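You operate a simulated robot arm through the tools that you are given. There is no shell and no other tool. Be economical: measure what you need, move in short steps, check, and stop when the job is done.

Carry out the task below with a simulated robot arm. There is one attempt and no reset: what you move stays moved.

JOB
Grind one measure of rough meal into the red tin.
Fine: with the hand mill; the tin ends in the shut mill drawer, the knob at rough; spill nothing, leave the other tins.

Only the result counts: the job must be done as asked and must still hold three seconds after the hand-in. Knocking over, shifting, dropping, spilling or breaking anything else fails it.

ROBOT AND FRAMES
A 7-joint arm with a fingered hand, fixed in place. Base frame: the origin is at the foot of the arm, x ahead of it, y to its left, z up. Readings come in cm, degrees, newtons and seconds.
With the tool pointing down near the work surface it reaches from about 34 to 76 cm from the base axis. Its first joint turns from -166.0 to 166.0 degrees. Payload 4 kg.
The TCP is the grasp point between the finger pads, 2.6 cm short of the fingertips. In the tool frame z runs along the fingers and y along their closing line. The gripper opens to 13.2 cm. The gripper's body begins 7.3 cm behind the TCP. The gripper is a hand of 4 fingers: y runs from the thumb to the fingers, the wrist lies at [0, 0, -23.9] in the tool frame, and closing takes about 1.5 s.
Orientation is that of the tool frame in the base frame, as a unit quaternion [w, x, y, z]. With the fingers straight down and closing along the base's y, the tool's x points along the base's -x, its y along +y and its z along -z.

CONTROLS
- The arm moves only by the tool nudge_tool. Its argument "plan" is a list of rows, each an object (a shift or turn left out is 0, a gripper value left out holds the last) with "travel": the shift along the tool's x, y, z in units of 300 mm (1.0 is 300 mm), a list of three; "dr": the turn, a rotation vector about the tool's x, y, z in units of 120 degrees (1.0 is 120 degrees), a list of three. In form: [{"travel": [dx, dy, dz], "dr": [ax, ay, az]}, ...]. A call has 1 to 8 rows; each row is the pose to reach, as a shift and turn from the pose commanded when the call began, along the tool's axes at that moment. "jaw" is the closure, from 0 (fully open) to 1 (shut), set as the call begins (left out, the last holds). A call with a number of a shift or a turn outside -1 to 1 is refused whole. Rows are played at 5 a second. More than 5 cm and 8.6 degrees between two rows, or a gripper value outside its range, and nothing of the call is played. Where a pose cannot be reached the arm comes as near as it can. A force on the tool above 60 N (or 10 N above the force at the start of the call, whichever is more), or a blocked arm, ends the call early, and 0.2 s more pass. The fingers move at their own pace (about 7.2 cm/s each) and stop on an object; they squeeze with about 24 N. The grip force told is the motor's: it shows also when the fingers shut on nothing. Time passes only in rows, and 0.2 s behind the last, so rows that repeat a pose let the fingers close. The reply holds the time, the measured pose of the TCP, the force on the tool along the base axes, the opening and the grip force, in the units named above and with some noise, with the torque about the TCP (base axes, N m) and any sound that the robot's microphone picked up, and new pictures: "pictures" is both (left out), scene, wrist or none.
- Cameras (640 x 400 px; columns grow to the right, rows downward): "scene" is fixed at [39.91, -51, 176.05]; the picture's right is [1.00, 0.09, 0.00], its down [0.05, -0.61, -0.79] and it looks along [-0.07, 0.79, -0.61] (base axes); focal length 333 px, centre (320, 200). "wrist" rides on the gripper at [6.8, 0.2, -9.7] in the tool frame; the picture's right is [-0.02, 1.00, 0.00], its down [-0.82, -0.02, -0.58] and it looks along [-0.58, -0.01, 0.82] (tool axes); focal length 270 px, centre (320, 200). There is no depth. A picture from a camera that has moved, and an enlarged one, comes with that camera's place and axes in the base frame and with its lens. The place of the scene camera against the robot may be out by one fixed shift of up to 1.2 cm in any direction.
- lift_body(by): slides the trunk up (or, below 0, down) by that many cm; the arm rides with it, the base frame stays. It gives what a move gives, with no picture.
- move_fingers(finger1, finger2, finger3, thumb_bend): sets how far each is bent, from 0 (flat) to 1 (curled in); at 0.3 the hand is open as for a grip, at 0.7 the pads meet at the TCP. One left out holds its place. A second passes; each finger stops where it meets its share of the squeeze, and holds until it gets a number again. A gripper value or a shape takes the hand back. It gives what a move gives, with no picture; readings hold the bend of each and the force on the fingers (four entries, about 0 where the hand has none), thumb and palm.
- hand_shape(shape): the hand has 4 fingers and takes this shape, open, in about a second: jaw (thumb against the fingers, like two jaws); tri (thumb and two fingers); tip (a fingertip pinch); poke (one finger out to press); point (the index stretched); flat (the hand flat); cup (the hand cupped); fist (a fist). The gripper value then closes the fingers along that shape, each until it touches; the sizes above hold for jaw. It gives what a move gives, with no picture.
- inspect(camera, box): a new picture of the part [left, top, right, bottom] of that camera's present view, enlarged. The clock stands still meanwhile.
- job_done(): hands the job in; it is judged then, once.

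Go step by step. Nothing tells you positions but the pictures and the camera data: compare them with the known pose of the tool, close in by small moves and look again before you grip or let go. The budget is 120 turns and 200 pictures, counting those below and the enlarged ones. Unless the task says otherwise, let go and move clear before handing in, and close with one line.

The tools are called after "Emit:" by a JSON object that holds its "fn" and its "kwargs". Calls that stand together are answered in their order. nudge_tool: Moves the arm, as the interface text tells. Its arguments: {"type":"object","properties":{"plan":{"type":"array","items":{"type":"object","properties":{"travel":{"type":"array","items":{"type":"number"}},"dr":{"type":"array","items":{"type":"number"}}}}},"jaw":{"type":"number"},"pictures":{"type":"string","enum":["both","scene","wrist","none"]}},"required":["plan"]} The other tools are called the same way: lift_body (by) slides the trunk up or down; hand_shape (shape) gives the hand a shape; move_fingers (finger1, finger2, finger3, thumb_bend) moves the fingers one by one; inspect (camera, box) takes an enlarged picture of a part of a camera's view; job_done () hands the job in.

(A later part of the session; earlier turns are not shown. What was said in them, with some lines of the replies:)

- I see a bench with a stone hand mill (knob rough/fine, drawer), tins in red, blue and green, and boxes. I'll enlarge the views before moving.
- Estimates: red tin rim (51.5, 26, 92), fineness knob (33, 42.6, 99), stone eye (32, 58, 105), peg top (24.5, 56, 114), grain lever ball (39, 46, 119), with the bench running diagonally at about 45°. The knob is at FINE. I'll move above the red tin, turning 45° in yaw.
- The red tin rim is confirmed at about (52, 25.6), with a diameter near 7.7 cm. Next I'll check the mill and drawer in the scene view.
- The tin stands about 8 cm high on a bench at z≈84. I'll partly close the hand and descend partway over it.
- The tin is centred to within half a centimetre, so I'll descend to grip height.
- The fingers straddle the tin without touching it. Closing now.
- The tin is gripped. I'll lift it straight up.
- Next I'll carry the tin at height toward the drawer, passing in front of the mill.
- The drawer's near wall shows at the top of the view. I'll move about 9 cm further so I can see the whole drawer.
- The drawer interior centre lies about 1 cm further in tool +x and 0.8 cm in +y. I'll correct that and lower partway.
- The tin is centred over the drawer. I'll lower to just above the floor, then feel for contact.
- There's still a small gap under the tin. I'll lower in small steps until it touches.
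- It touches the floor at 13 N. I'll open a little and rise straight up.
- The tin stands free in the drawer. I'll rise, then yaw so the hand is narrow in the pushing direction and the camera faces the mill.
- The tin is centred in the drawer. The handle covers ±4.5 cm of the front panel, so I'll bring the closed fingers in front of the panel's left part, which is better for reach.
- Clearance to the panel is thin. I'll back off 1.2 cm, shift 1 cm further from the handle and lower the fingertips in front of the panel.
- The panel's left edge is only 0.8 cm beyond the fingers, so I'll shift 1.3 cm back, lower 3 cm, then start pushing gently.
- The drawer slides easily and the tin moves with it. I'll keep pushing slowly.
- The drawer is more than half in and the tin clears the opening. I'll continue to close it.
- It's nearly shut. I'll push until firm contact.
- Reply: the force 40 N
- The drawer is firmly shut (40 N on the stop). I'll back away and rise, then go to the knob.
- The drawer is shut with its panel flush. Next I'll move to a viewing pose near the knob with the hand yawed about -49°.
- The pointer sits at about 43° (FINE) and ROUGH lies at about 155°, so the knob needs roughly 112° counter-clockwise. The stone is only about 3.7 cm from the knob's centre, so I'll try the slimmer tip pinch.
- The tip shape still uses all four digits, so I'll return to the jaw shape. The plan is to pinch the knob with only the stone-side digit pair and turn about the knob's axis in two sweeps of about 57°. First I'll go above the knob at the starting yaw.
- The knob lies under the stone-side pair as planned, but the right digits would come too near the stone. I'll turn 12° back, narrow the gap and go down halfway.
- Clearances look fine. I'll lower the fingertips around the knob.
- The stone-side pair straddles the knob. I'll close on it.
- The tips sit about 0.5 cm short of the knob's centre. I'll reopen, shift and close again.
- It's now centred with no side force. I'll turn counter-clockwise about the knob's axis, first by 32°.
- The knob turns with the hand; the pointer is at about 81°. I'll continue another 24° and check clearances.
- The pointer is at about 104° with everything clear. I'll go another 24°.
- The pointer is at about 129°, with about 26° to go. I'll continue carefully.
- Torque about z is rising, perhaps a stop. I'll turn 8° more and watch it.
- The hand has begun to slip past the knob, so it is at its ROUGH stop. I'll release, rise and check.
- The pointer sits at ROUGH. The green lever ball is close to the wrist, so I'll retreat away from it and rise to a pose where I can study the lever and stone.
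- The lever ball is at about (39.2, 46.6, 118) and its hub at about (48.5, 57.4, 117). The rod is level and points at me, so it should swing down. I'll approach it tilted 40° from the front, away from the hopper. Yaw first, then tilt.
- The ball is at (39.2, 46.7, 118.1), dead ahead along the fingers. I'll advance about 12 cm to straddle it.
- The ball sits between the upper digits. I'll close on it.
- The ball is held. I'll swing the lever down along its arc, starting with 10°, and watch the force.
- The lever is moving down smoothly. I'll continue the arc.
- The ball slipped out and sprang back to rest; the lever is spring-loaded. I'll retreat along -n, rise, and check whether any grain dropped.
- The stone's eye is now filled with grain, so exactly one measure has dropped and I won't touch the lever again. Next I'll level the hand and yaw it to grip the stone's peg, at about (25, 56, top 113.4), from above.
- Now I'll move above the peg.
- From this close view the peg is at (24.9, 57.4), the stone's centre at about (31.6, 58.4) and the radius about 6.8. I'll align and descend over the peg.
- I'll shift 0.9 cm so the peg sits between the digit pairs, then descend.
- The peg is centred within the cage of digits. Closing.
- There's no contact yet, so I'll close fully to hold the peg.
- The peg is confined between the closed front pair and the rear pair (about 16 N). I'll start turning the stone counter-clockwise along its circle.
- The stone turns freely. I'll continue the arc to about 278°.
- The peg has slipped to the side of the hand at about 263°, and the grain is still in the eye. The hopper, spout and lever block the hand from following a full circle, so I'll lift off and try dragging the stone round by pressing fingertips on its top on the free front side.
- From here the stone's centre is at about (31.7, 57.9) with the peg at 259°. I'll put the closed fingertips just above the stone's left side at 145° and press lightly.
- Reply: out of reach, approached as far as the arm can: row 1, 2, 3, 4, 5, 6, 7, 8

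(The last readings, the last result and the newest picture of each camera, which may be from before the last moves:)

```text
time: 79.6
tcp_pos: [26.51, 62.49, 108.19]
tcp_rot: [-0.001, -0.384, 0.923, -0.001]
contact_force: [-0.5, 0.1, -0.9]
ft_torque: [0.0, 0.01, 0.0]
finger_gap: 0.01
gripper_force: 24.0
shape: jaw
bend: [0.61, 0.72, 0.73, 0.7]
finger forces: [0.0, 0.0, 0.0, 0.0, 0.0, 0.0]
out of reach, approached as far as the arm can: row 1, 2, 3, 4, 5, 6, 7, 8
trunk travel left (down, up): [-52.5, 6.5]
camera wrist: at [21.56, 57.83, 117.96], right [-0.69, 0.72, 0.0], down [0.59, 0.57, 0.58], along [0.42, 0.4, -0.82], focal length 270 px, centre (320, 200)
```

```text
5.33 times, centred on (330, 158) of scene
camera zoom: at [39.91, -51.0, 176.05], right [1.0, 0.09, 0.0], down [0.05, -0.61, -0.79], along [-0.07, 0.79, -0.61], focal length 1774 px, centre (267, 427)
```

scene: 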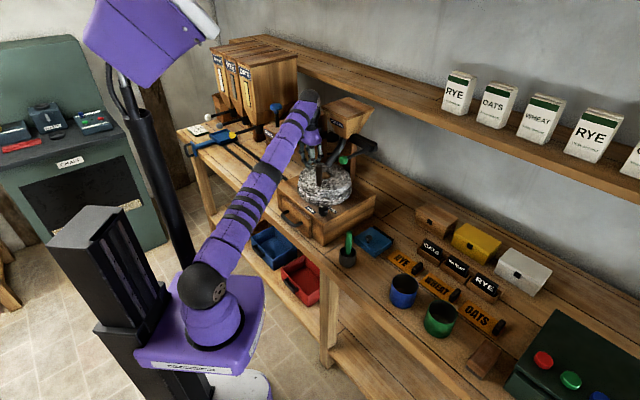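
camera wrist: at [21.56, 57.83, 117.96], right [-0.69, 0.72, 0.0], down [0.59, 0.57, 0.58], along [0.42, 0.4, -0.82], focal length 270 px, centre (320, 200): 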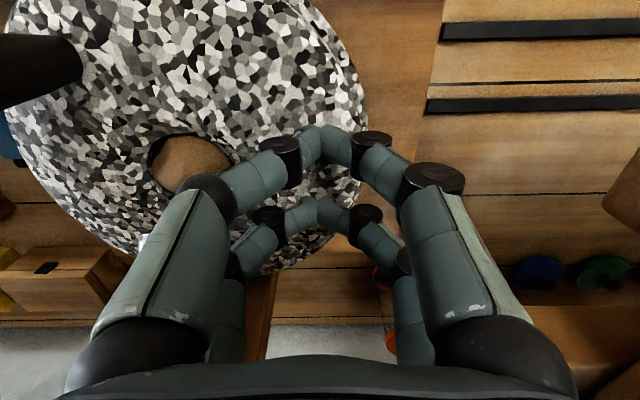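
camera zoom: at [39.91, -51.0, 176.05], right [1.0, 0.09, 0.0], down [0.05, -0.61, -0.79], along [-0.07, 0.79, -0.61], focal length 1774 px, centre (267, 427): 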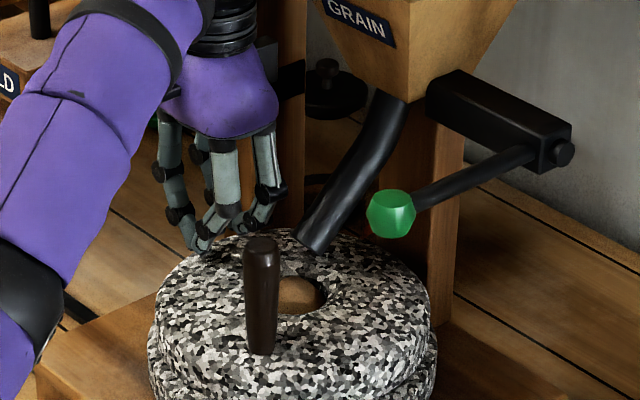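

I'm at the edge of reach here. I'll raise the trunk 6 cm, which lifts the hand clear too, to gain reach.

Emit:
{"fn": "lift_body", "kwargs": {"by": 6}}

Emit:
{"fn": "nudge_tool", "kwargs": {"plan": [{"travel": [0, 0, 0.05]}, {"travel": [0, 0, 0.1]}, {"travel": [0, 0, 0.1]}], "pictures": "none"}}

```text
time: 80.6
tcp_pos: [26.65, 62.55, 114.23]
tcp_rot: [-0.001, -0.384, 0.923, -0.001]
contact_force: [0.4, -0.4, 0.0]
ft_torque: [0.0, -0.02, 0.02]
finger_gap: 0.0
gripper_force: 23.7
shape: jaw
bend: [0.61, 0.72, 0.73, 0.7]
finger forces: [0.0, 0.0, 0.0, 0.1, 0.1, 0.1]
trunk travel left (down, up): [-58.5, 0.5]
```

```text
time: 81.4
tcp_pos: [26.83, 63.3, 111.61]
tcp_rot: [-0.001, -0.384, 0.923, -0.001]
contact_force: [-0.4, 0.1, 1.0]
ft_torque: [-0.01, 0.0, -0.01]
finger_gap: 0.0
gripper_force: 24.2
shape: jaw
bend: [0.61, 0.72, 0.73, 0.7]
finger forces: [0.0, 0.0, 0.0, 0.0, 0.0, 0.1]
out of reach, approached as far as the arm can: row 1, 2, 3
trunk travel left (down, up): [-58.5, 0.5]
```

The limit looks like wrist yaw rather than distance, so I'll turn to yaw 0 while staying above the stone and start the stroke at about 165°.

Emit:
{"fn": "nudge_tool", "kwargs": {"plan": [{"travel": [0.02, 0, -0.08], "dr": [0, 0, 0.065]}, {"travel": [0.04, -0.01, -0.08], "dr": [0, 0, 0.13]}, {"travel": [0.07, -0.023, -0.08], "dr": [0, 0, 0.195]}, {"travel": [0.07, -0.023, -0.08], "dr": [0, 0, 0.26]}, {"travel": [0.07, -0.023, -0.08], "dr": [0, 0, 0.325]}, {"travel": [0.07, -0.023, -0.08], "dr": [0, 0, 0.38]}, {"travel": [0.07, -0.023, -0.08], "dr": [0, 0, 0.38]}]}}

```text
time: 83.0
tcp_pos: [26.2, 62.6, 114.52]
tcp_rot: [-0.001, 0.004, 1.0, -0.001]
contact_force: [-0.4, -1.4, -0.1]
ft_torque: [0.01, -0.01, 0.0]
finger_gap: 0.0
gripper_force: 23.9
shape: jaw
bend: [0.61, 0.72, 0.73, 0.7]
finger forces: [0.0, 0.1, 0.1, 0.0, 0.0, 0.0]
out of reach, approached as far as the arm can: row 2, 3, 4, 5, 6, 7
trunk travel left (down, up): [-58.5, 0.5]
camera wrist: at [19.32, 62.77, 124.24], right [0.03, 1.0, 0.0], down [0.82, -0.03, 0.58], along [0.58, -0.02, -0.82], focal length 270 px, centre (320, 200)
```

scene: 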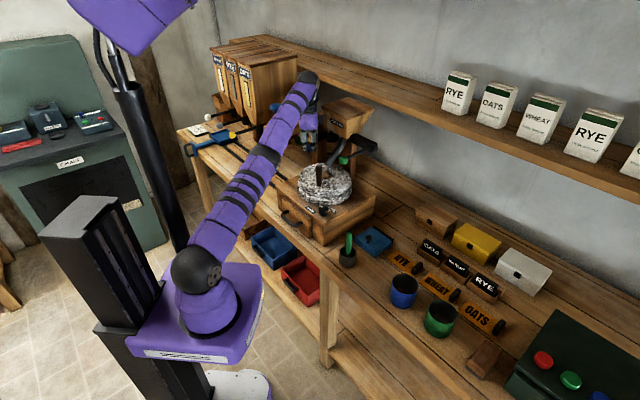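
wrist: 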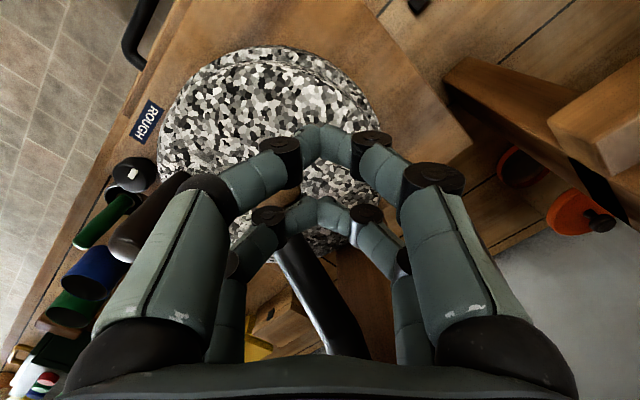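

This spot is at the limit of reach, so I'll work on the front-left arc where the arm reached fine. First I'll go behind the peg, and then push it on along the circle.

Emit:
{"fn": "nudge_tool", "kwargs": {"plan": [{"travel": [0.02, -0.1, -0.05]}, {"travel": [0.04, -0.2, -0.05]}, {"travel": [0.07, -0.3, -0.05]}, {"travel": [0.07, -0.3, -0.05]}]}}

```text
time: 84.0
tcp_pos: [26.53, 60.91, 117.92]
tcp_rot: [-0.001, 0.003, 1.0, -0.001]
contact_force: [0.4, 0.2, -0.1]
ft_torque: [0.02, 0.01, -0.03]
finger_gap: 0.0
gripper_force: 23.9
shape: jaw
bend: [0.61, 0.72, 0.73, 0.7]
finger forces: [0.1, 0.1, 0.0, 0.1, 0.0, 0.0]
out of reach, approached as far as the arm can: row 1, 2, 3, 4
trunk travel left (down, up): [-58.5, 0.5]
camera wrist: at [19.67, 61.19, 127.7], right [0.03, 1.0, 0.0], down [0.82, -0.02, 0.58], along [0.58, -0.02, -0.82], focal length 270 px, centre (320, 200)
```

scene: 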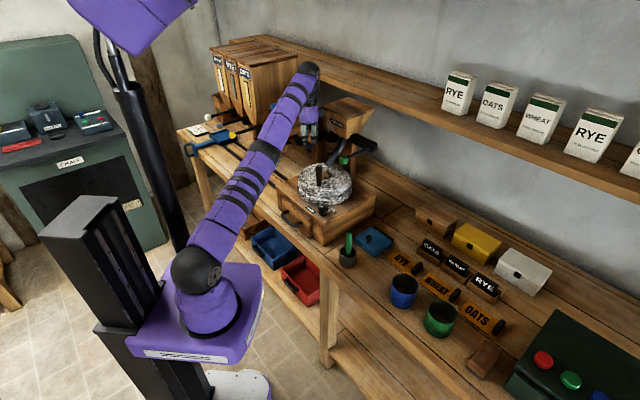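
wrist: 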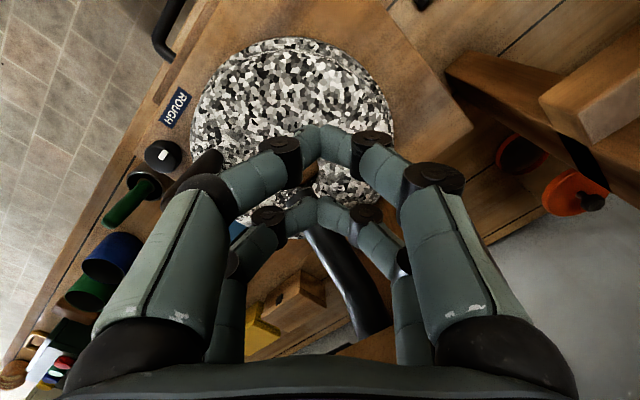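

The arm has straightened out and retracts sluggishly. I'll hold the commanded pose and let it converge.

Emit:
{"fn": "nudge_tool", "kwargs": {"plan": [{"travel": [0, 0, -0.03]}, {"travel": [0, 0, -0.05]}, {"travel": [0, 0, -0.05]}, {"travel": [0, 0, -0.05]}, {"travel": [0, 0, -0.05]}, {"travel": [0, 0, -0.05]}], "pictures": "none"}}

```text
time: 85.4
tcp_pos: [26.35, 60.62, 119.48]
tcp_rot: [0.0, 0.004, 1.0, -0.001]
contact_force: [0.4, -0.2, -0.7]
ft_torque: [0.0, -0.01, -0.03]
finger_gap: 0.0
gripper_force: 23.7
shape: jaw
bend: [0.61, 0.72, 0.73, 0.7]
finger forces: [0.0, 0.0, 0.1, 0.0, 0.0, 0.0]
trunk travel left (down, up): [-58.5, 0.5]
```

It follows again, as the commanded pose resets to what was reached. I'll retract toward myself in small steps.

Emit:
{"fn": "nudge_tool", "kwargs": {"plan": [{"travel": [0.01, -0.03, -0.02]}, {"travel": [0.02, -0.07, -0.03]}, {"travel": [0.03, -0.12, -0.04]}, {"travel": [0.04, -0.17, -0.05]}, {"travel": [0.05, -0.22, -0.05]}, {"travel": [0.06, -0.27, -0.05]}, {"travel": [0.06, -0.27, -0.05]}], "pictures": "scene"}}

```text
time: 87.0
tcp_pos: [24.57, 52.54, 121.21]
tcp_rot: [0.001, 0.004, 1.0, -0.001]
contact_force: [0.6, -0.6, -0.1]
ft_torque: [-0.03, 0.01, 0.02]
finger_gap: 0.0
gripper_force: 23.9
shape: jaw
bend: [0.61, 0.72, 0.73, 0.7]
finger forces: [0.0, 0.1, 0.0, 0.0, 0.0, 0.0]
out of reach, approached as far as the arm can: row 1
trunk travel left (down, up): [-58.5, 0.5]
```

scene: 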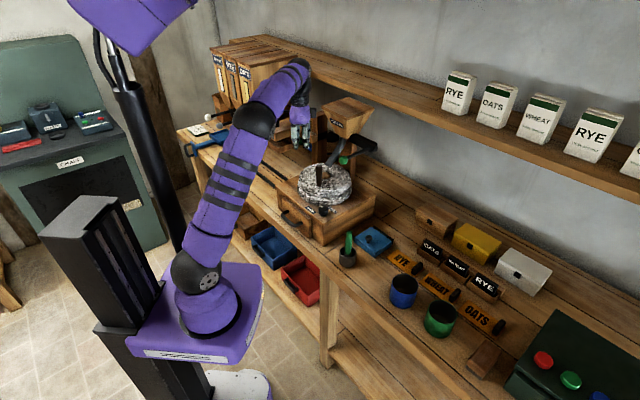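

The arm is free again at (24.6, 52.5, 121). I'll descend behind the peg.

Emit:
{"fn": "nudge_tool", "kwargs": {"plan": [{"travel": [0.005, -0.02, 0.1]}, {"travel": [0.01, -0.03, 0.2]}, {"travel": [0.01, -0.03, 0.3]}, {"travel": [0.01, -0.03, 0.4]}, {"travel": [0.01, -0.03, 0.412]}, {"travel": [0.01, -0.03, 0.412]}]}}

```text
time: 88.4
tcp_pos: [24.08, 51.7, 108.99]
tcp_rot: [0.0, 0.003, 1.0, -0.001]
contact_force: [0.5, 0.1, 0.4]
ft_torque: [-0.05, 0.03, 0.0]
finger_gap: 0.0
gripper_force: 24.0
shape: jaw
bend: [0.61, 0.72, 0.73, 0.7]
finger forces: [0.1, 0.0, 0.0, 0.0, 0.0, 0.1]
trunk travel left (down, up): [-58.5, 0.5]
camera wrist: at [17.27, 51.94, 118.72], right [0.03, 1.0, 0.0], down [0.82, -0.02, 0.58], along [0.58, -0.02, -0.82], focal length 270 px, centre (320, 200)
```

scene: 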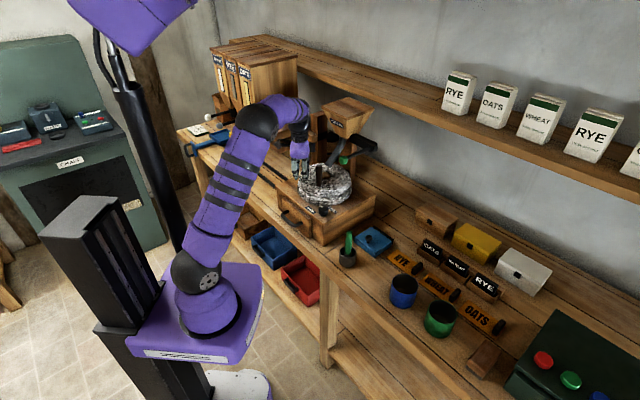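
wrist: 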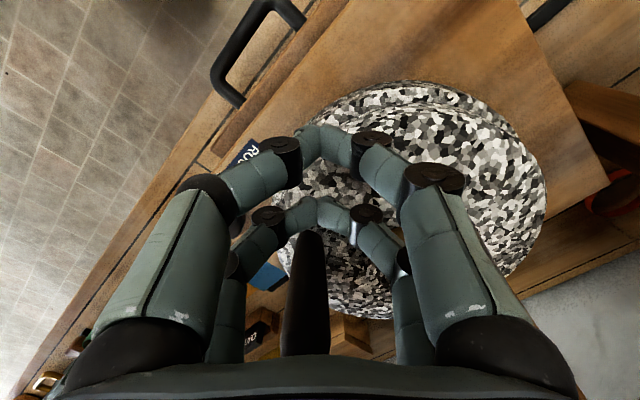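

The peg is dead ahead. I'll push it briskly along its arc to about 312° and see whether the stone coasts past the spout.

Emit:
{"fn": "nudge_tool", "kwargs": {"plan": [{"travel": [-0.06, -0.02, 0]}, {"travel": [-0.125, -0.045, 0], "dr": [0, 0, -0.03]}, {"travel": [-0.247, -0.07, 0], "dr": [0, 0, -0.09]}, {"travel": [-0.32, -0.06, 0], "dr": [0, 0, -0.15]}, {"travel": [-0.32, -0.06, 0], "dr": [0, 0, -0.15]}]}}

Emit:
{"fn": "inspect", "kwargs": {"camera": "scene", "box": [270, 120, 390, 195]}}

```text
time: 89.2
tcp_pos: [28.59, 50.05, 108.85]
tcp_rot: [-0.02, -0.097, 0.995, -0.001]
contact_force: [-29.4, -3.1, 3.9]
ft_torque: [0.0, 0.35, 0.0]
finger_gap: 0.01
gripper_force: 23.6
shape: jaw
bend: [0.61, 0.72, 0.73, 0.7]
finger forces: [0.0, 0.1, 0.0, 0.0, 0.0, 0.1]
trunk travel left (down, up): [-58.5, 0.5]
stopped in row 4: the force on the tool passed its limit at 71 N (the readings are from after the stop); the commanded pose is now the measured one
camera wrist: at [22.26, 49.02, 118.81], right [-0.17, 0.99, 0.0], down [0.83, 0.14, 0.54], along [0.54, 0.09, -0.84], focal length 270 px, centre (320, 200)
```

scene: 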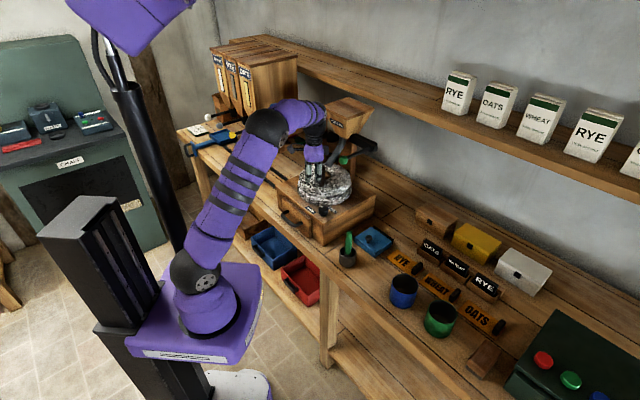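
wrist: 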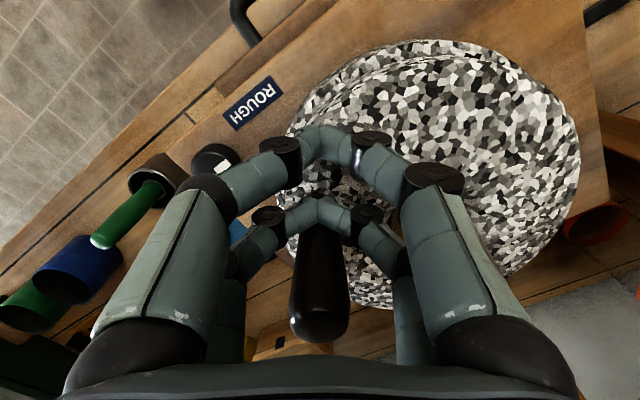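

```text
5.33 times, centred on (330, 158) of scene
camera zoom: at [39.91, -51.0, 176.05], right [1.0, 0.09, 0.0], down [0.05, -0.61, -0.79], along [-0.07, 0.79, -0.61], focal length 1774 px, centre (267, 427)
```

zoom: 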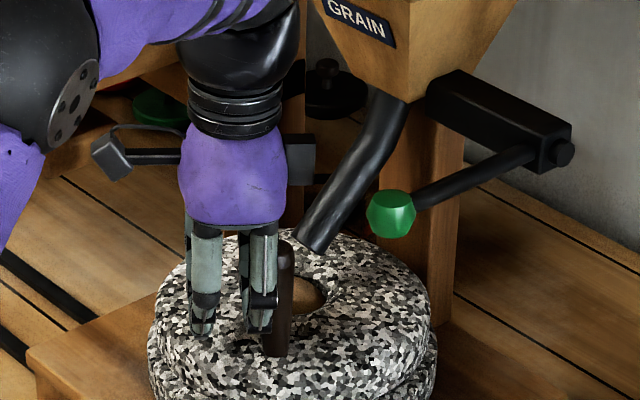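

The stop was due to force; the peg moved little. I'll push slowly to tell damping from a hard stop.

Emit:
{"fn": "nudge_tool", "kwargs": {"plan": [{"travel": [0, 0, 0]}, {"travel": [0, 0, 0]}, {"travel": [-0.01, 0, 0]}, {"travel": [-0.02, 0, 0]}, {"travel": [-0.03, 0, 0]}, {"travel": [-0.03, 0, 0]}], "pictures": "none"}}

Emit:
{"fn": "inspect", "kwargs": {"camera": "scene", "box": [270, 120, 390, 195]}}

```text
time: 90.8
tcp_pos: [28.71, 50.18, 108.63]
tcp_rot: [-0.03, -0.099, 0.995, -0.004]
contact_force: [-26.9, -7.5, 5.4]
ft_torque: [-0.07, 0.29, -0.14]
finger_gap: 0.0
gripper_force: 23.9
shape: jaw
bend: [0.61, 0.73, 0.73, 0.7]
finger forces: [0.0, 0.0, 0.0, 0.1, 0.1, 0.0]
trunk travel left (down, up): [-58.5, 0.5]
stopped in row 6: the force on the tool passed its limit at 60 N (the readings are from after the stop); the commanded pose is now the measured one
```

```text
5.33 times, centred on (330, 158) of scene
camera zoom: at [39.91, -51.0, 176.05], right [1.0, 0.09, 0.0], down [0.05, -0.61, -0.79], along [-0.07, 0.79, -0.61], focal length 1774 px, centre (267, 427)
```

zoom: 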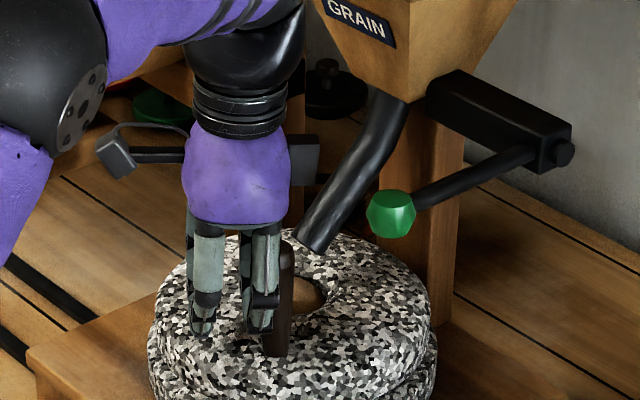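

There's a hard stop at about 265°; the earlier slip was the same stop. So the stone must be turned the other way, clockwise. I'll lift off and re-grip the peg with the caging grip at yaw 45.

Emit:
{"fn": "nudge_tool", "kwargs": {"plan": [{"travel": [0.03, 0, 0]}, {"travel": [0.03, 0, -0.15], "dr": [0, 0, 0.06]}, {"travel": [0.03, 0, -0.3], "dr": [0, 0, 0.12]}, {"travel": [-0.02, 0, -0.3], "dr": [0, 0, 0.19]}, {"travel": [-0.05, 0, -0.3], "dr": [0, 0, 0.26]}, {"travel": [-0.08, 0, -0.3], "dr": [0, 0, 0.33]}, {"travel": [-0.08, 0, -0.3], "dr": [0, 0, 0.4]}, {"travel": [-0.08, 0, -0.3], "dr": [0, 0, 0.47]}], "jaw": 0.5}}

```text
time: 92.6
tcp_pos: [32.12, 50.96, 117.49]
tcp_rot: [-0.02, 0.385, 0.922, -0.015]
contact_force: [-0.1, -0.5, -0.3]
ft_torque: [-0.03, -0.06, -0.03]
finger_gap: 6.56
gripper_force: 0.1
shape: jaw
bend: [0.73, 0.73, 0.73, 0.7]
finger forces: [0.1, 0.0, 0.1, 0.0, 0.0, 0.0]
trunk travel left (down, up): [-58.5, 0.5]
camera wrist: at [27.81, 56.05, 127.39], right [0.73, 0.68, -0.04], down [0.59, -0.59, 0.56], along [0.35, -0.43, -0.83], focal length 270 px, centre (320, 200)
```

scene: 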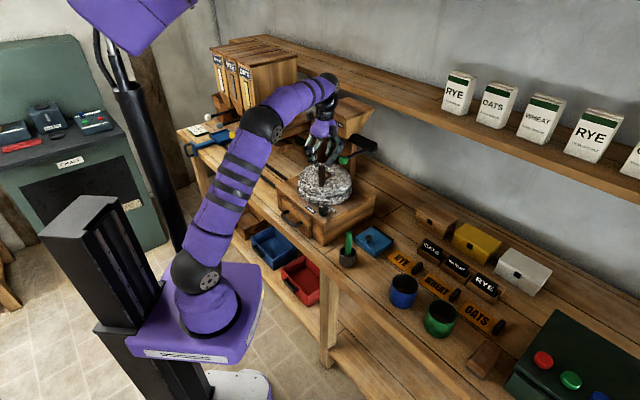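
wrist: 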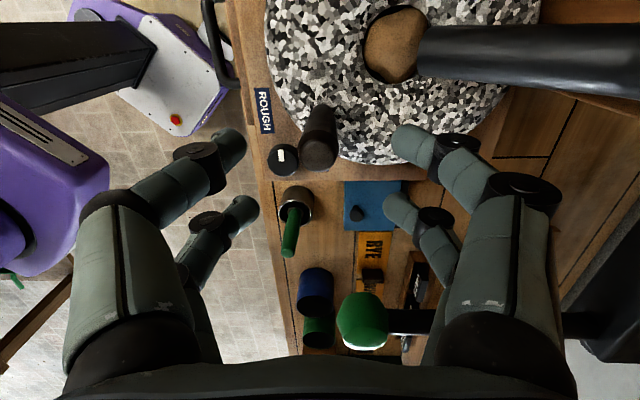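

The peg is right below. I'll correct the small tilt, centre and descend around it, then close.

Emit:
{"fn": "nudge_tool", "kwargs": {"plan": [{"travel": [0.01, 0, 0.05], "dr": [-0.019, 0, 0]}, {"travel": [0.018, 0, 0.13], "dr": [-0.019, 0, 0]}, {"travel": [0.018, 0, 0.22], "dr": [-0.019, 0, 0]}, {"travel": [0.018, 0, 0.283], "dr": [-0.019, 0, 0]}, {"travel": [0.018, 0, 0.283], "dr": [-0.019, 0, 0]}], "pictures": "wrist"}}

Emit:
{"fn": "nudge_tool", "kwargs": {"plan": [{"travel": [0, 0, 0]}, {"travel": [0, 0, 0]}, {"travel": [0, 0, 0]}, {"travel": [0, 0, 0]}, {"travel": [0, 0, 0]}, {"travel": [0, 0, 0]}, {"travel": [0, 0, 0]}], "jaw": 1.0, "pictures": "wrist"}}

```text
time: 93.8
tcp_pos: [31.13, 51.1, 108.8]
tcp_rot: [-0.013, 0.384, 0.923, 0.003]
contact_force: [0.9, -0.2, 0.9]
ft_torque: [0.02, -0.02, 0.01]
finger_gap: 6.59
gripper_force: 0.2
shape: jaw
bend: [0.73, 0.73, 0.73, 0.7]
finger forces: [0.0, 0.0, 0.0, 0.0, 0.0, 0.0]
trunk travel left (down, up): [-58.5, 0.5]
camera wrist: at [26.63, 56.03, 118.81], right [0.73, 0.69, 0.0], down [0.57, -0.6, 0.56], along [0.38, -0.41, -0.83], focal length 270 px, centre (320, 200)
```

wrist: 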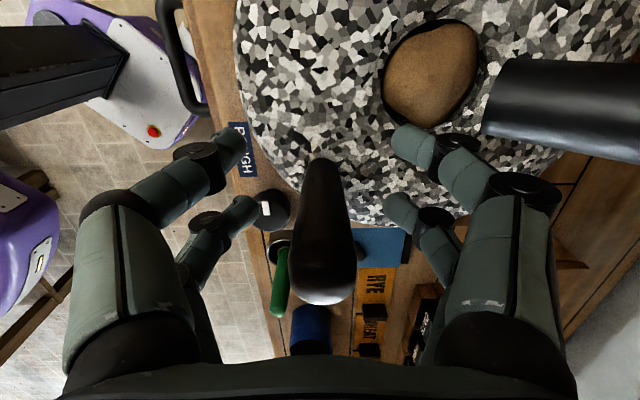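

```text
time: 95.4
tcp_pos: [31.14, 51.2, 108.8]
tcp_rot: [-0.013, 0.386, 0.923, 0.003]
contact_force: [0.7, -3.3, -7.1]
ft_torque: [-0.02, 0.07, -0.04]
finger_gap: 0.01
gripper_force: 24.4
shape: jaw
bend: [0.61, 0.72, 0.71, 0.7]
finger forces: [0.1, 16.7, 18.0, 0.0, 0.0, 0.0]
trunk travel left (down, up): [-58.5, 0.5]
camera wrist: at [26.69, 55.99, 118.77], right [0.73, 0.69, -0.01], down [0.57, -0.6, 0.56], along [0.38, -0.41, -0.83], focal length 270 px, centre (320, 200)
```

wrist: 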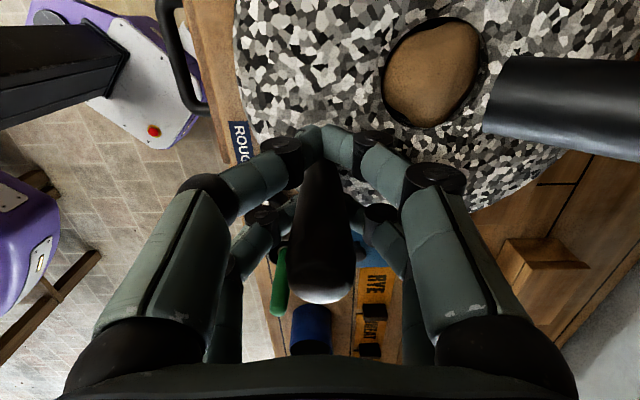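

The peg is held. I'll turn the stone clockwise from about 269° back to 185°.

Emit:
{"fn": "nudge_tool", "kwargs": {"plan": [{"travel": [0.039, -0.0305, 0]}, {"travel": [0.0834, -0.0521, 0]}, {"travel": [0.1314, -0.0641, 0]}, {"travel": [0.1809, -0.0658, 0]}, {"travel": [0.2296, -0.0572, 0]}, {"travel": [0.2754, -0.0387, 0]}, {"travel": [0.3165, -0.0111, 0]}, {"travel": [0.3165, -0.0111, 0]}]}}

```text
time: 97.2
tcp_pos: [24.69, 57.31, 109.32]
tcp_rot: [-0.011, 0.386, 0.922, 0.001]
contact_force: [13.6, -25.0, -4.4]
ft_torque: [-0.32, -0.12, -0.22]
finger_gap: 0.01
gripper_force: 23.8
shape: jaw
bend: [0.61, 0.73, 0.73, 0.7]
finger forces: [0.0, 49.1, 0.1, 0.0, 0.1, 0.1]
trunk travel left (down, up): [-58.5, 0.5]
camera wrist: at [20.18, 62.2, 119.21], right [0.73, 0.68, -0.01], down [0.57, -0.6, 0.56], along [0.38, -0.41, -0.83], focal length 270 px, centre (320, 200)
```

scene: 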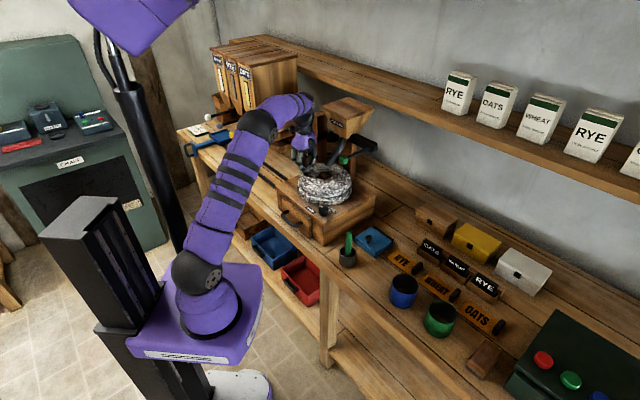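
wrist: 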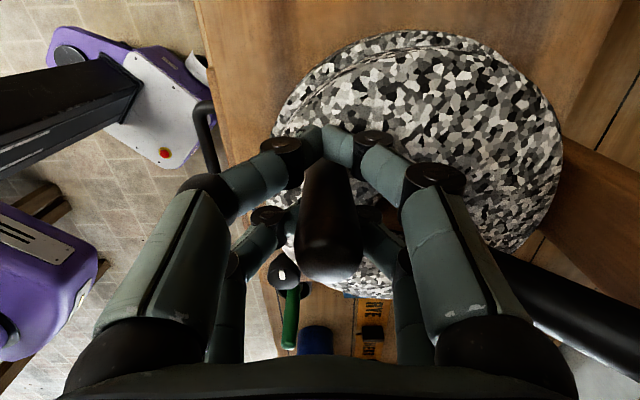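

There's a stop here too: the stone rocks ±40° about the front (185° to 265°), so grinding is done by back-and-forth strokes. I'll see whether the grain has gone down.

Emit:
{"fn": "inspect", "kwargs": {"camera": "scene", "box": [280, 140, 380, 202]}}

Emit:
{"fn": "inspect", "kwargs": {"camera": "wrist", "box": [260, 160, 460, 320]}}

```text
6.40 times, centred on (330, 171) of scene
camera zoom: at [39.91, -51.0, 176.05], right [1.0, 0.09, 0.0], down [0.05, -0.61, -0.79], along [-0.07, 0.79, -0.61], focal length 2129 px, centre (256, 386)
```

zoom: 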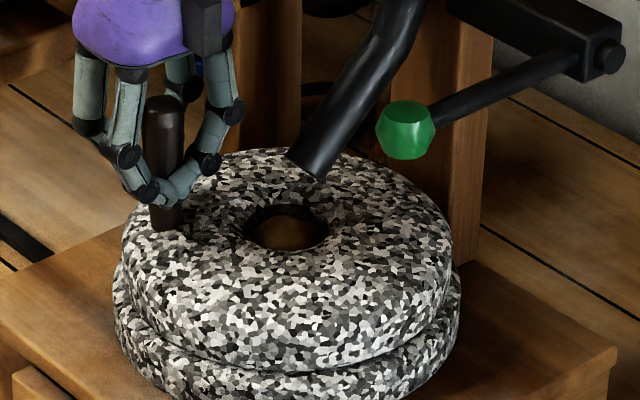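

```text
2.50 times, centred on (360, 240) of wrist
camera zoom: at [20.18, 62.2, 119.21], right [0.73, 0.68, -0.01], down [0.57, -0.6, 0.56], along [0.38, -0.41, -0.83], focal length 676 px, centre (220, 100)
```

zoom: 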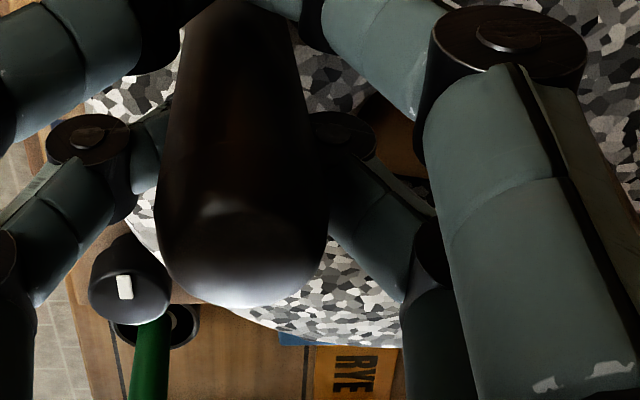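

The heap of grain has clearly gone down, so strokes do grind. I'll carry on with another counter-clockwise stroke.

Emit:
{"fn": "nudge_tool", "kwargs": {"plan": [{"travel": [-0.0411, -0.0276, 0]}, {"travel": [-0.0869, -0.0461, 0]}, {"travel": [-0.1356, -0.0547, 0]}, {"travel": [-0.1851, -0.053, 0]}, {"travel": [-0.2331, -0.041, 0]}, {"travel": [-0.2775, -0.0194, 0]}, {"travel": [-0.3042, 0, 0]}, {"travel": [-0.3042, 0, 0]}], "pictures": "wrist"}}

Emit:
{"fn": "inspect", "kwargs": {"camera": "scene", "box": [280, 140, 380, 202]}}

```text
time: 99.0
tcp_pos: [30.81, 51.23, 108.96]
tcp_rot: [-0.012, 0.386, 0.923, 0.004]
contact_force: [0.2, 0.1, 0.8]
ft_torque: [0.02, -0.01, -0.02]
finger_gap: 0.0
gripper_force: 23.9
shape: jaw
bend: [0.61, 0.73, 0.73, 0.7]
finger forces: [0.0, 0.0, 0.0, 0.0, 0.1, 0.1]
trunk travel left (down, up): [-58.5, 0.5]
camera wrist: at [26.21, 56.09, 118.91], right [0.73, 0.69, 0.0], down [0.57, -0.6, 0.56], along [0.38, -0.41, -0.83], focal length 270 px, centre (320, 200)
```

wrist: 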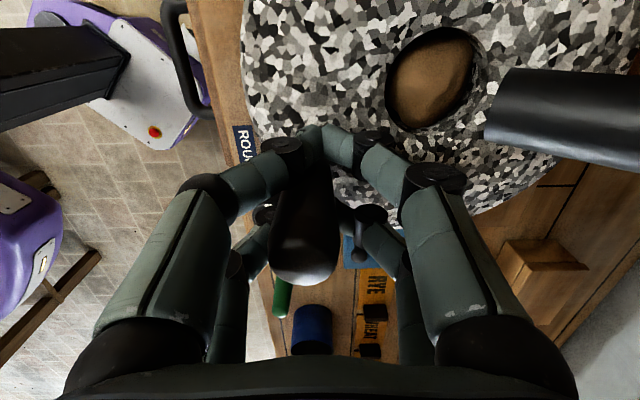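

```text
6.40 times, centred on (330, 171) of scene
camera zoom: at [39.91, -51.0, 176.05], right [1.0, 0.09, 0.0], down [0.05, -0.61, -0.79], along [-0.07, 0.79, -0.61], focal length 2129 px, centre (256, 386)
```

zoom: 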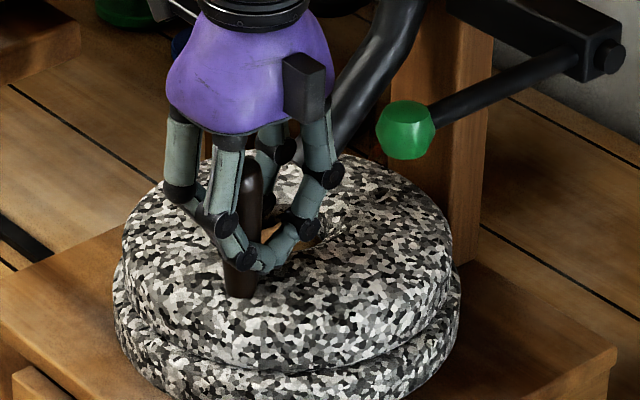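

The level is falling and the peg is still caged. I'll touch the stop, then do a clockwise stroke.

Emit:
{"fn": "nudge_tool", "kwargs": {"plan": [{"travel": [-0.03, 0.012, 0]}, {"travel": [0.0267, -0.0194, 0]}, {"travel": [0.0711, -0.041, 0]}, {"travel": [0.1191, -0.053, 0]}, {"travel": [0.1686, -0.0547, 0]}, {"travel": [0.2173, -0.0461, 0]}, {"travel": [0.2631, -0.0276, 0]}, {"travel": [0.2977, -0.0051, 0]}], "pictures": "wrist"}}

Emit:
{"fn": "inspect", "kwargs": {"camera": "scene", "box": [280, 140, 380, 202]}}

```text
time: 100.8
tcp_pos: [24.51, 57.12, 109.21]
tcp_rot: [-0.011, 0.387, 0.922, 0.001]
contact_force: [7.5, -18.3, -4.9]
ft_torque: [-0.21, -0.07, -0.19]
finger_gap: 0.0
gripper_force: 23.6
shape: jaw
bend: [0.61, 0.73, 0.73, 0.7]
finger forces: [0.0, 0.0, 0.0, 0.1, 0.0, 0.0]
trunk travel left (down, up): [-58.5, 0.5]
camera wrist: at [20.04, 62.01, 119.17], right [0.73, 0.68, -0.01], down [0.57, -0.6, 0.56], along [0.38, -0.41, -0.83], focal length 270 px, centre (320, 200)
```

wrist: 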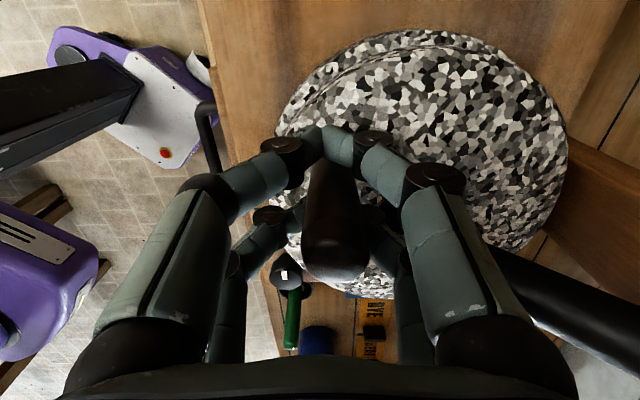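

```text
6.40 times, centred on (330, 171) of scene
camera zoom: at [39.91, -51.0, 176.05], right [1.0, 0.09, 0.0], down [0.05, -0.61, -0.79], along [-0.07, 0.79, -0.61], focal length 2129 px, centre (256, 386)
```

zoom: 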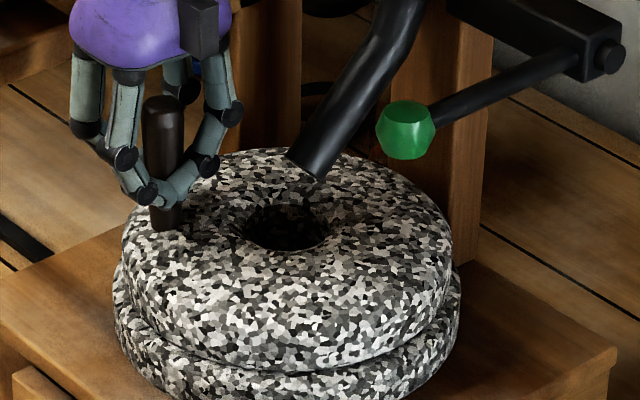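

The eye now looks empty from this angle. I'll do another counter-clockwise stroke, which also lets the wrist camera look straight into the eye.

Emit:
{"fn": "nudge_tool", "kwargs": {"plan": [{"travel": [-0.035, -0.0235, 0]}, {"travel": [-0.0804, -0.041, 0]}, {"travel": [-0.1291, -0.0496, 0]}, {"travel": [-0.1786, -0.0479, 0]}, {"travel": [-0.2266, -0.0359, 0]}, {"travel": [-0.271, -0.0143, 0]}, {"travel": [-0.2977, 0.0051, 0]}, {"travel": [-0.32, 0.015, 0]}], "pictures": "wrist"}}

Emit:
{"fn": "inspect", "kwargs": {"camera": "wrist", "box": [360, 0, 520, 140]}}

```text
time: 102.6
tcp_pos: [31.53, 51.12, 109.05]
tcp_rot: [-0.013, 0.385, 0.923, 0.003]
contact_force: [0.0, 0.5, 0.3]
ft_torque: [0.01, 0.0, 0.02]
finger_gap: 0.0
gripper_force: 23.6
shape: jaw
bend: [0.61, 0.73, 0.73, 0.7]
finger forces: [0.0, 0.1, 0.0, 0.1, 0.2, 0.0]
trunk travel left (down, up): [-58.5, 0.5]
camera wrist: at [26.96, 55.89, 118.91], right [0.73, 0.69, 0.0], down [0.57, -0.6, 0.56], along [0.38, -0.41, -0.83], focal length 270 px, centre (320, 200)
```

wrist: 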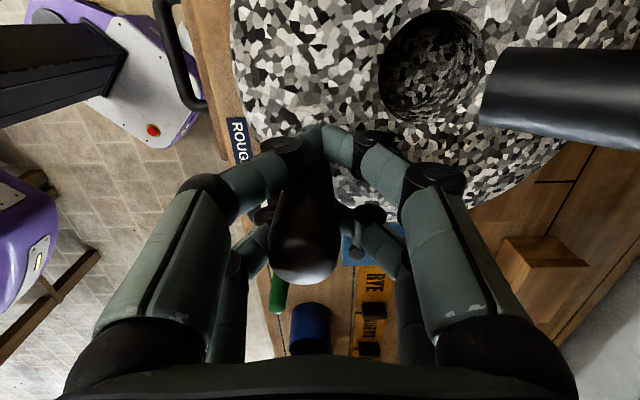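

```text
2.86 times, centred on (440, 70) of wrist
camera zoom: at [26.96, 55.89, 118.91], right [0.73, 0.69, 0.0], down [0.57, -0.6, 0.56], along [0.38, -0.41, -0.83], focal length 772 px, centre (-23, 571)
```

zoom: 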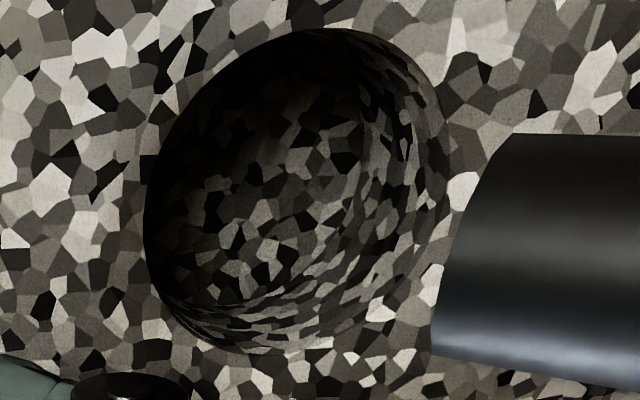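

The eye is empty and all the grain is ground. I'll do one more stroke back to the starting end, then let go.

Emit:
{"fn": "nudge_tool", "kwargs": {"plan": [{"travel": [0.049, -0.0294, 0]}, {"travel": [0.0934, -0.051, 0]}, {"travel": [0.1414, -0.063, 0]}, {"travel": [0.1909, -0.0647, 0]}, {"travel": [0.2396, -0.0561, 0]}, {"travel": [0.2854, -0.0376, 0]}, {"travel": [0.31, -0.02, 0]}, {"travel": [0.305, -0.022, 0]}], "pictures": "none"}}

Emit:
{"fn": "nudge_tool", "kwargs": {"plan": [{"travel": [-0.005, 0, 0]}, {"travel": [-0.008, 0, 0]}, {"travel": [-0.008, 0, 0]}, {"travel": [-0.008, 0, 0]}, {"travel": [-0.008, 0, -0.1]}, {"travel": [-0.008, 0, -0.22]}, {"travel": [-0.008, 0, -0.34]}, {"travel": [-0.008, 0, -0.34]}], "jaw": 0.4}}

Emit:
{"fn": "inspect", "kwargs": {"camera": "scene", "box": [260, 140, 400, 228]}}

```text
time: 104.4
tcp_pos: [24.65, 57.1, 109.24]
tcp_rot: [-0.012, 0.385, 0.923, 0.003]
contact_force: [1.0, -4.9, -1.1]
ft_torque: [-0.06, -0.02, -0.02]
finger_gap: 0.0
gripper_force: 23.9
shape: jaw
bend: [0.61, 0.74, 0.73, 0.7]
finger forces: [0.0, 0.1, 0.0, 0.1, 0.1, 0.0]
trunk travel left (down, up): [-58.5, 0.5]
```

```text
time: 106.2
tcp_pos: [25.03, 56.81, 119.26]
tcp_rot: [-0.013, 0.386, 0.922, 0.003]
contact_force: [-0.4, -0.3, 0.7]
ft_torque: [0.04, 0.01, 0.03]
finger_gap: 7.92
gripper_force: 0.0
shape: jaw
bend: [0.71, 0.71, 0.71, 0.7]
finger forces: [0.0, 0.0, 0.0, 0.0, 0.1, 0.0]
trunk travel left (down, up): [-58.5, 0.5]
camera wrist: at [20.46, 61.62, 129.26], right [0.73, 0.69, -0.01], down [0.57, -0.6, 0.56], along [0.38, -0.41, -0.83], focal length 270 px, centre (320, 200)
```

scene: 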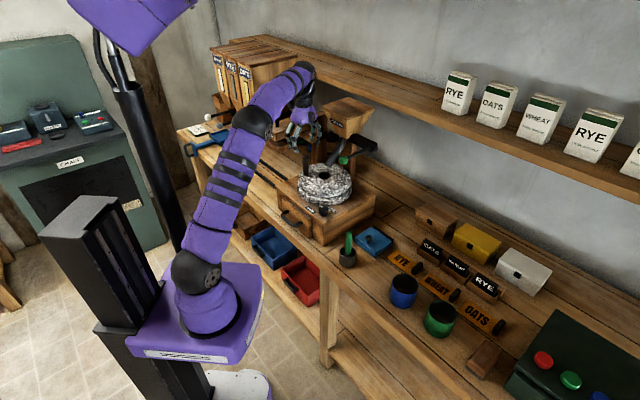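
wrist: 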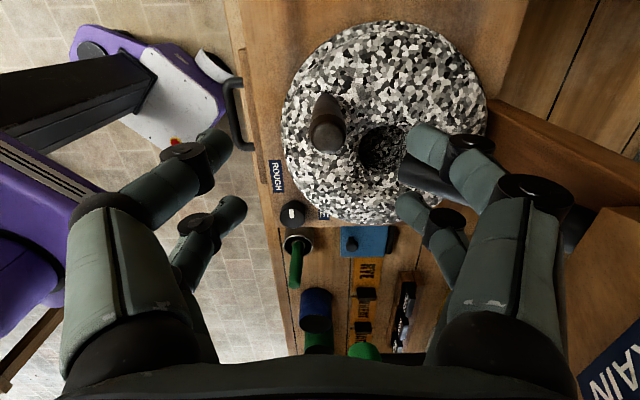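

```text
4.55 times, centred on (330, 184) of scene
camera zoom: at [39.91, -51.0, 176.05], right [1.0, 0.09, 0.0], down [0.05, -0.61, -0.79], along [-0.07, 0.79, -0.61], focal length 1512 px, centre (274, 273)
```

zoom: 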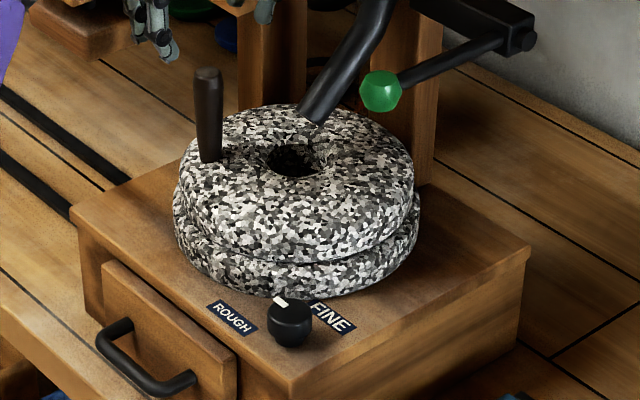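

The eye is empty, the drawer shut and the peg back at its start. I'll check the knob pointer closely.

Emit:
{"fn": "inspect", "kwargs": {"camera": "scene", "box": [300, 195, 348, 225]}}

Emit:
{"fn": "inspect", "kwargs": {"camera": "wrist", "box": [250, 150, 346, 246]}}

```text
13.33 times, centred on (324, 210) of scene
camera zoom: at [39.91, -51.0, 176.05], right [1.0, 0.09, 0.0], down [0.05, -0.61, -0.79], along [-0.07, 0.79, -0.61], focal length 4435 px, centre (267, 67)
```

zoom: 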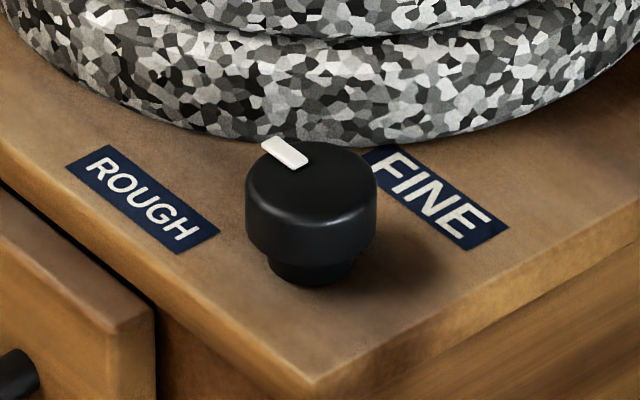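

```text
4.17 times, centred on (298, 198) of wrist
camera zoom: at [20.46, 61.62, 129.26], right [0.73, 0.69, -0.01], down [0.57, -0.6, 0.56], along [0.38, -0.41, -0.83], focal length 1126 px, centre (412, 208)
```

zoom: 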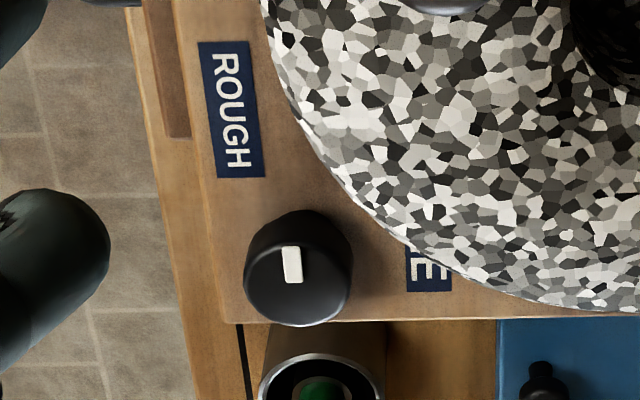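

The pointer rests at its ROUGH stop, about 140° and aimed at the ROUGH label side. I'll move the hand clear of the mill and hand in.

Emit:
{"fn": "nudge_tool", "kwargs": {"plan": [{"travel": [0, -0.1, -0.03]}, {"travel": [0, -0.22, -0.06]}, {"travel": [0, -0.34, -0.08]}, {"travel": [0, -0.42, -0.08]}, {"travel": [0, -0.42, -0.08]}]}}

Emit:
{"fn": "inspect", "kwargs": {"camera": "scene", "box": [240, 130, 480, 280]}}

```text
time: 107.4
tcp_pos: [15.86, 47.81, 122.1]
tcp_rot: [-0.014, 0.385, 0.923, 0.002]
contact_force: [-0.5, -0.4, -0.4]
ft_torque: [0.0, 0.01, -0.01]
finger_gap: 7.89
gripper_force: 0.1
shape: jaw
bend: [0.71, 0.71, 0.71, 0.7]
finger forces: [0.0, 0.1, 0.1, 0.0, 0.0, 0.0]
trunk travel left (down, up): [-58.5, 0.5]
camera wrist: at [11.44, 52.58, 132.05], right [0.73, 0.69, -0.01], down [0.57, -0.6, 0.56], along [0.38, -0.41, -0.83], focal length 270 px, centre (320, 200)
```

scene: 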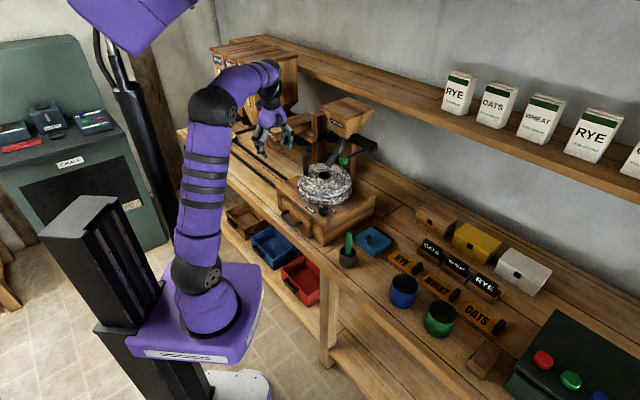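
wrist: 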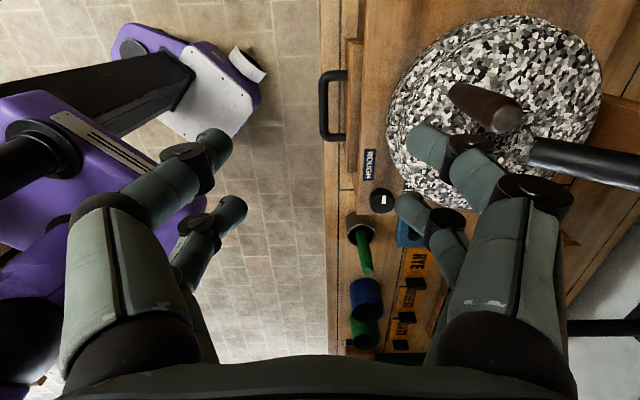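

```text
2.67 times, centred on (360, 205) of scene
camera zoom: at [39.91, -51.0, 176.05], right [1.0, 0.09, 0.0], down [0.05, -0.61, -0.79], along [-0.07, 0.79, -0.61], focal length 887 px, centre (213, 187)
```

zoom: 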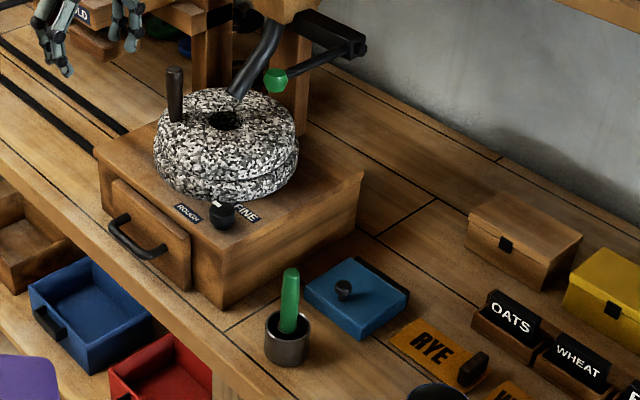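

The drawer is shut, the stone's eye is empty, the knob is at rough, nothing is spilled and the hand is clear. Handing in.

Emit:
{"fn": "job_done", "kwargs": {}}

```text
The job is handed in.
```

I ground one measure with the hand mill set to rough, and the red tin is in the shut mill drawer. I couldn't see into the drawer to confirm the meal landed in the tin, but the stone's eye is empty, nothing spilled that I could see, and I left the other tins alone.
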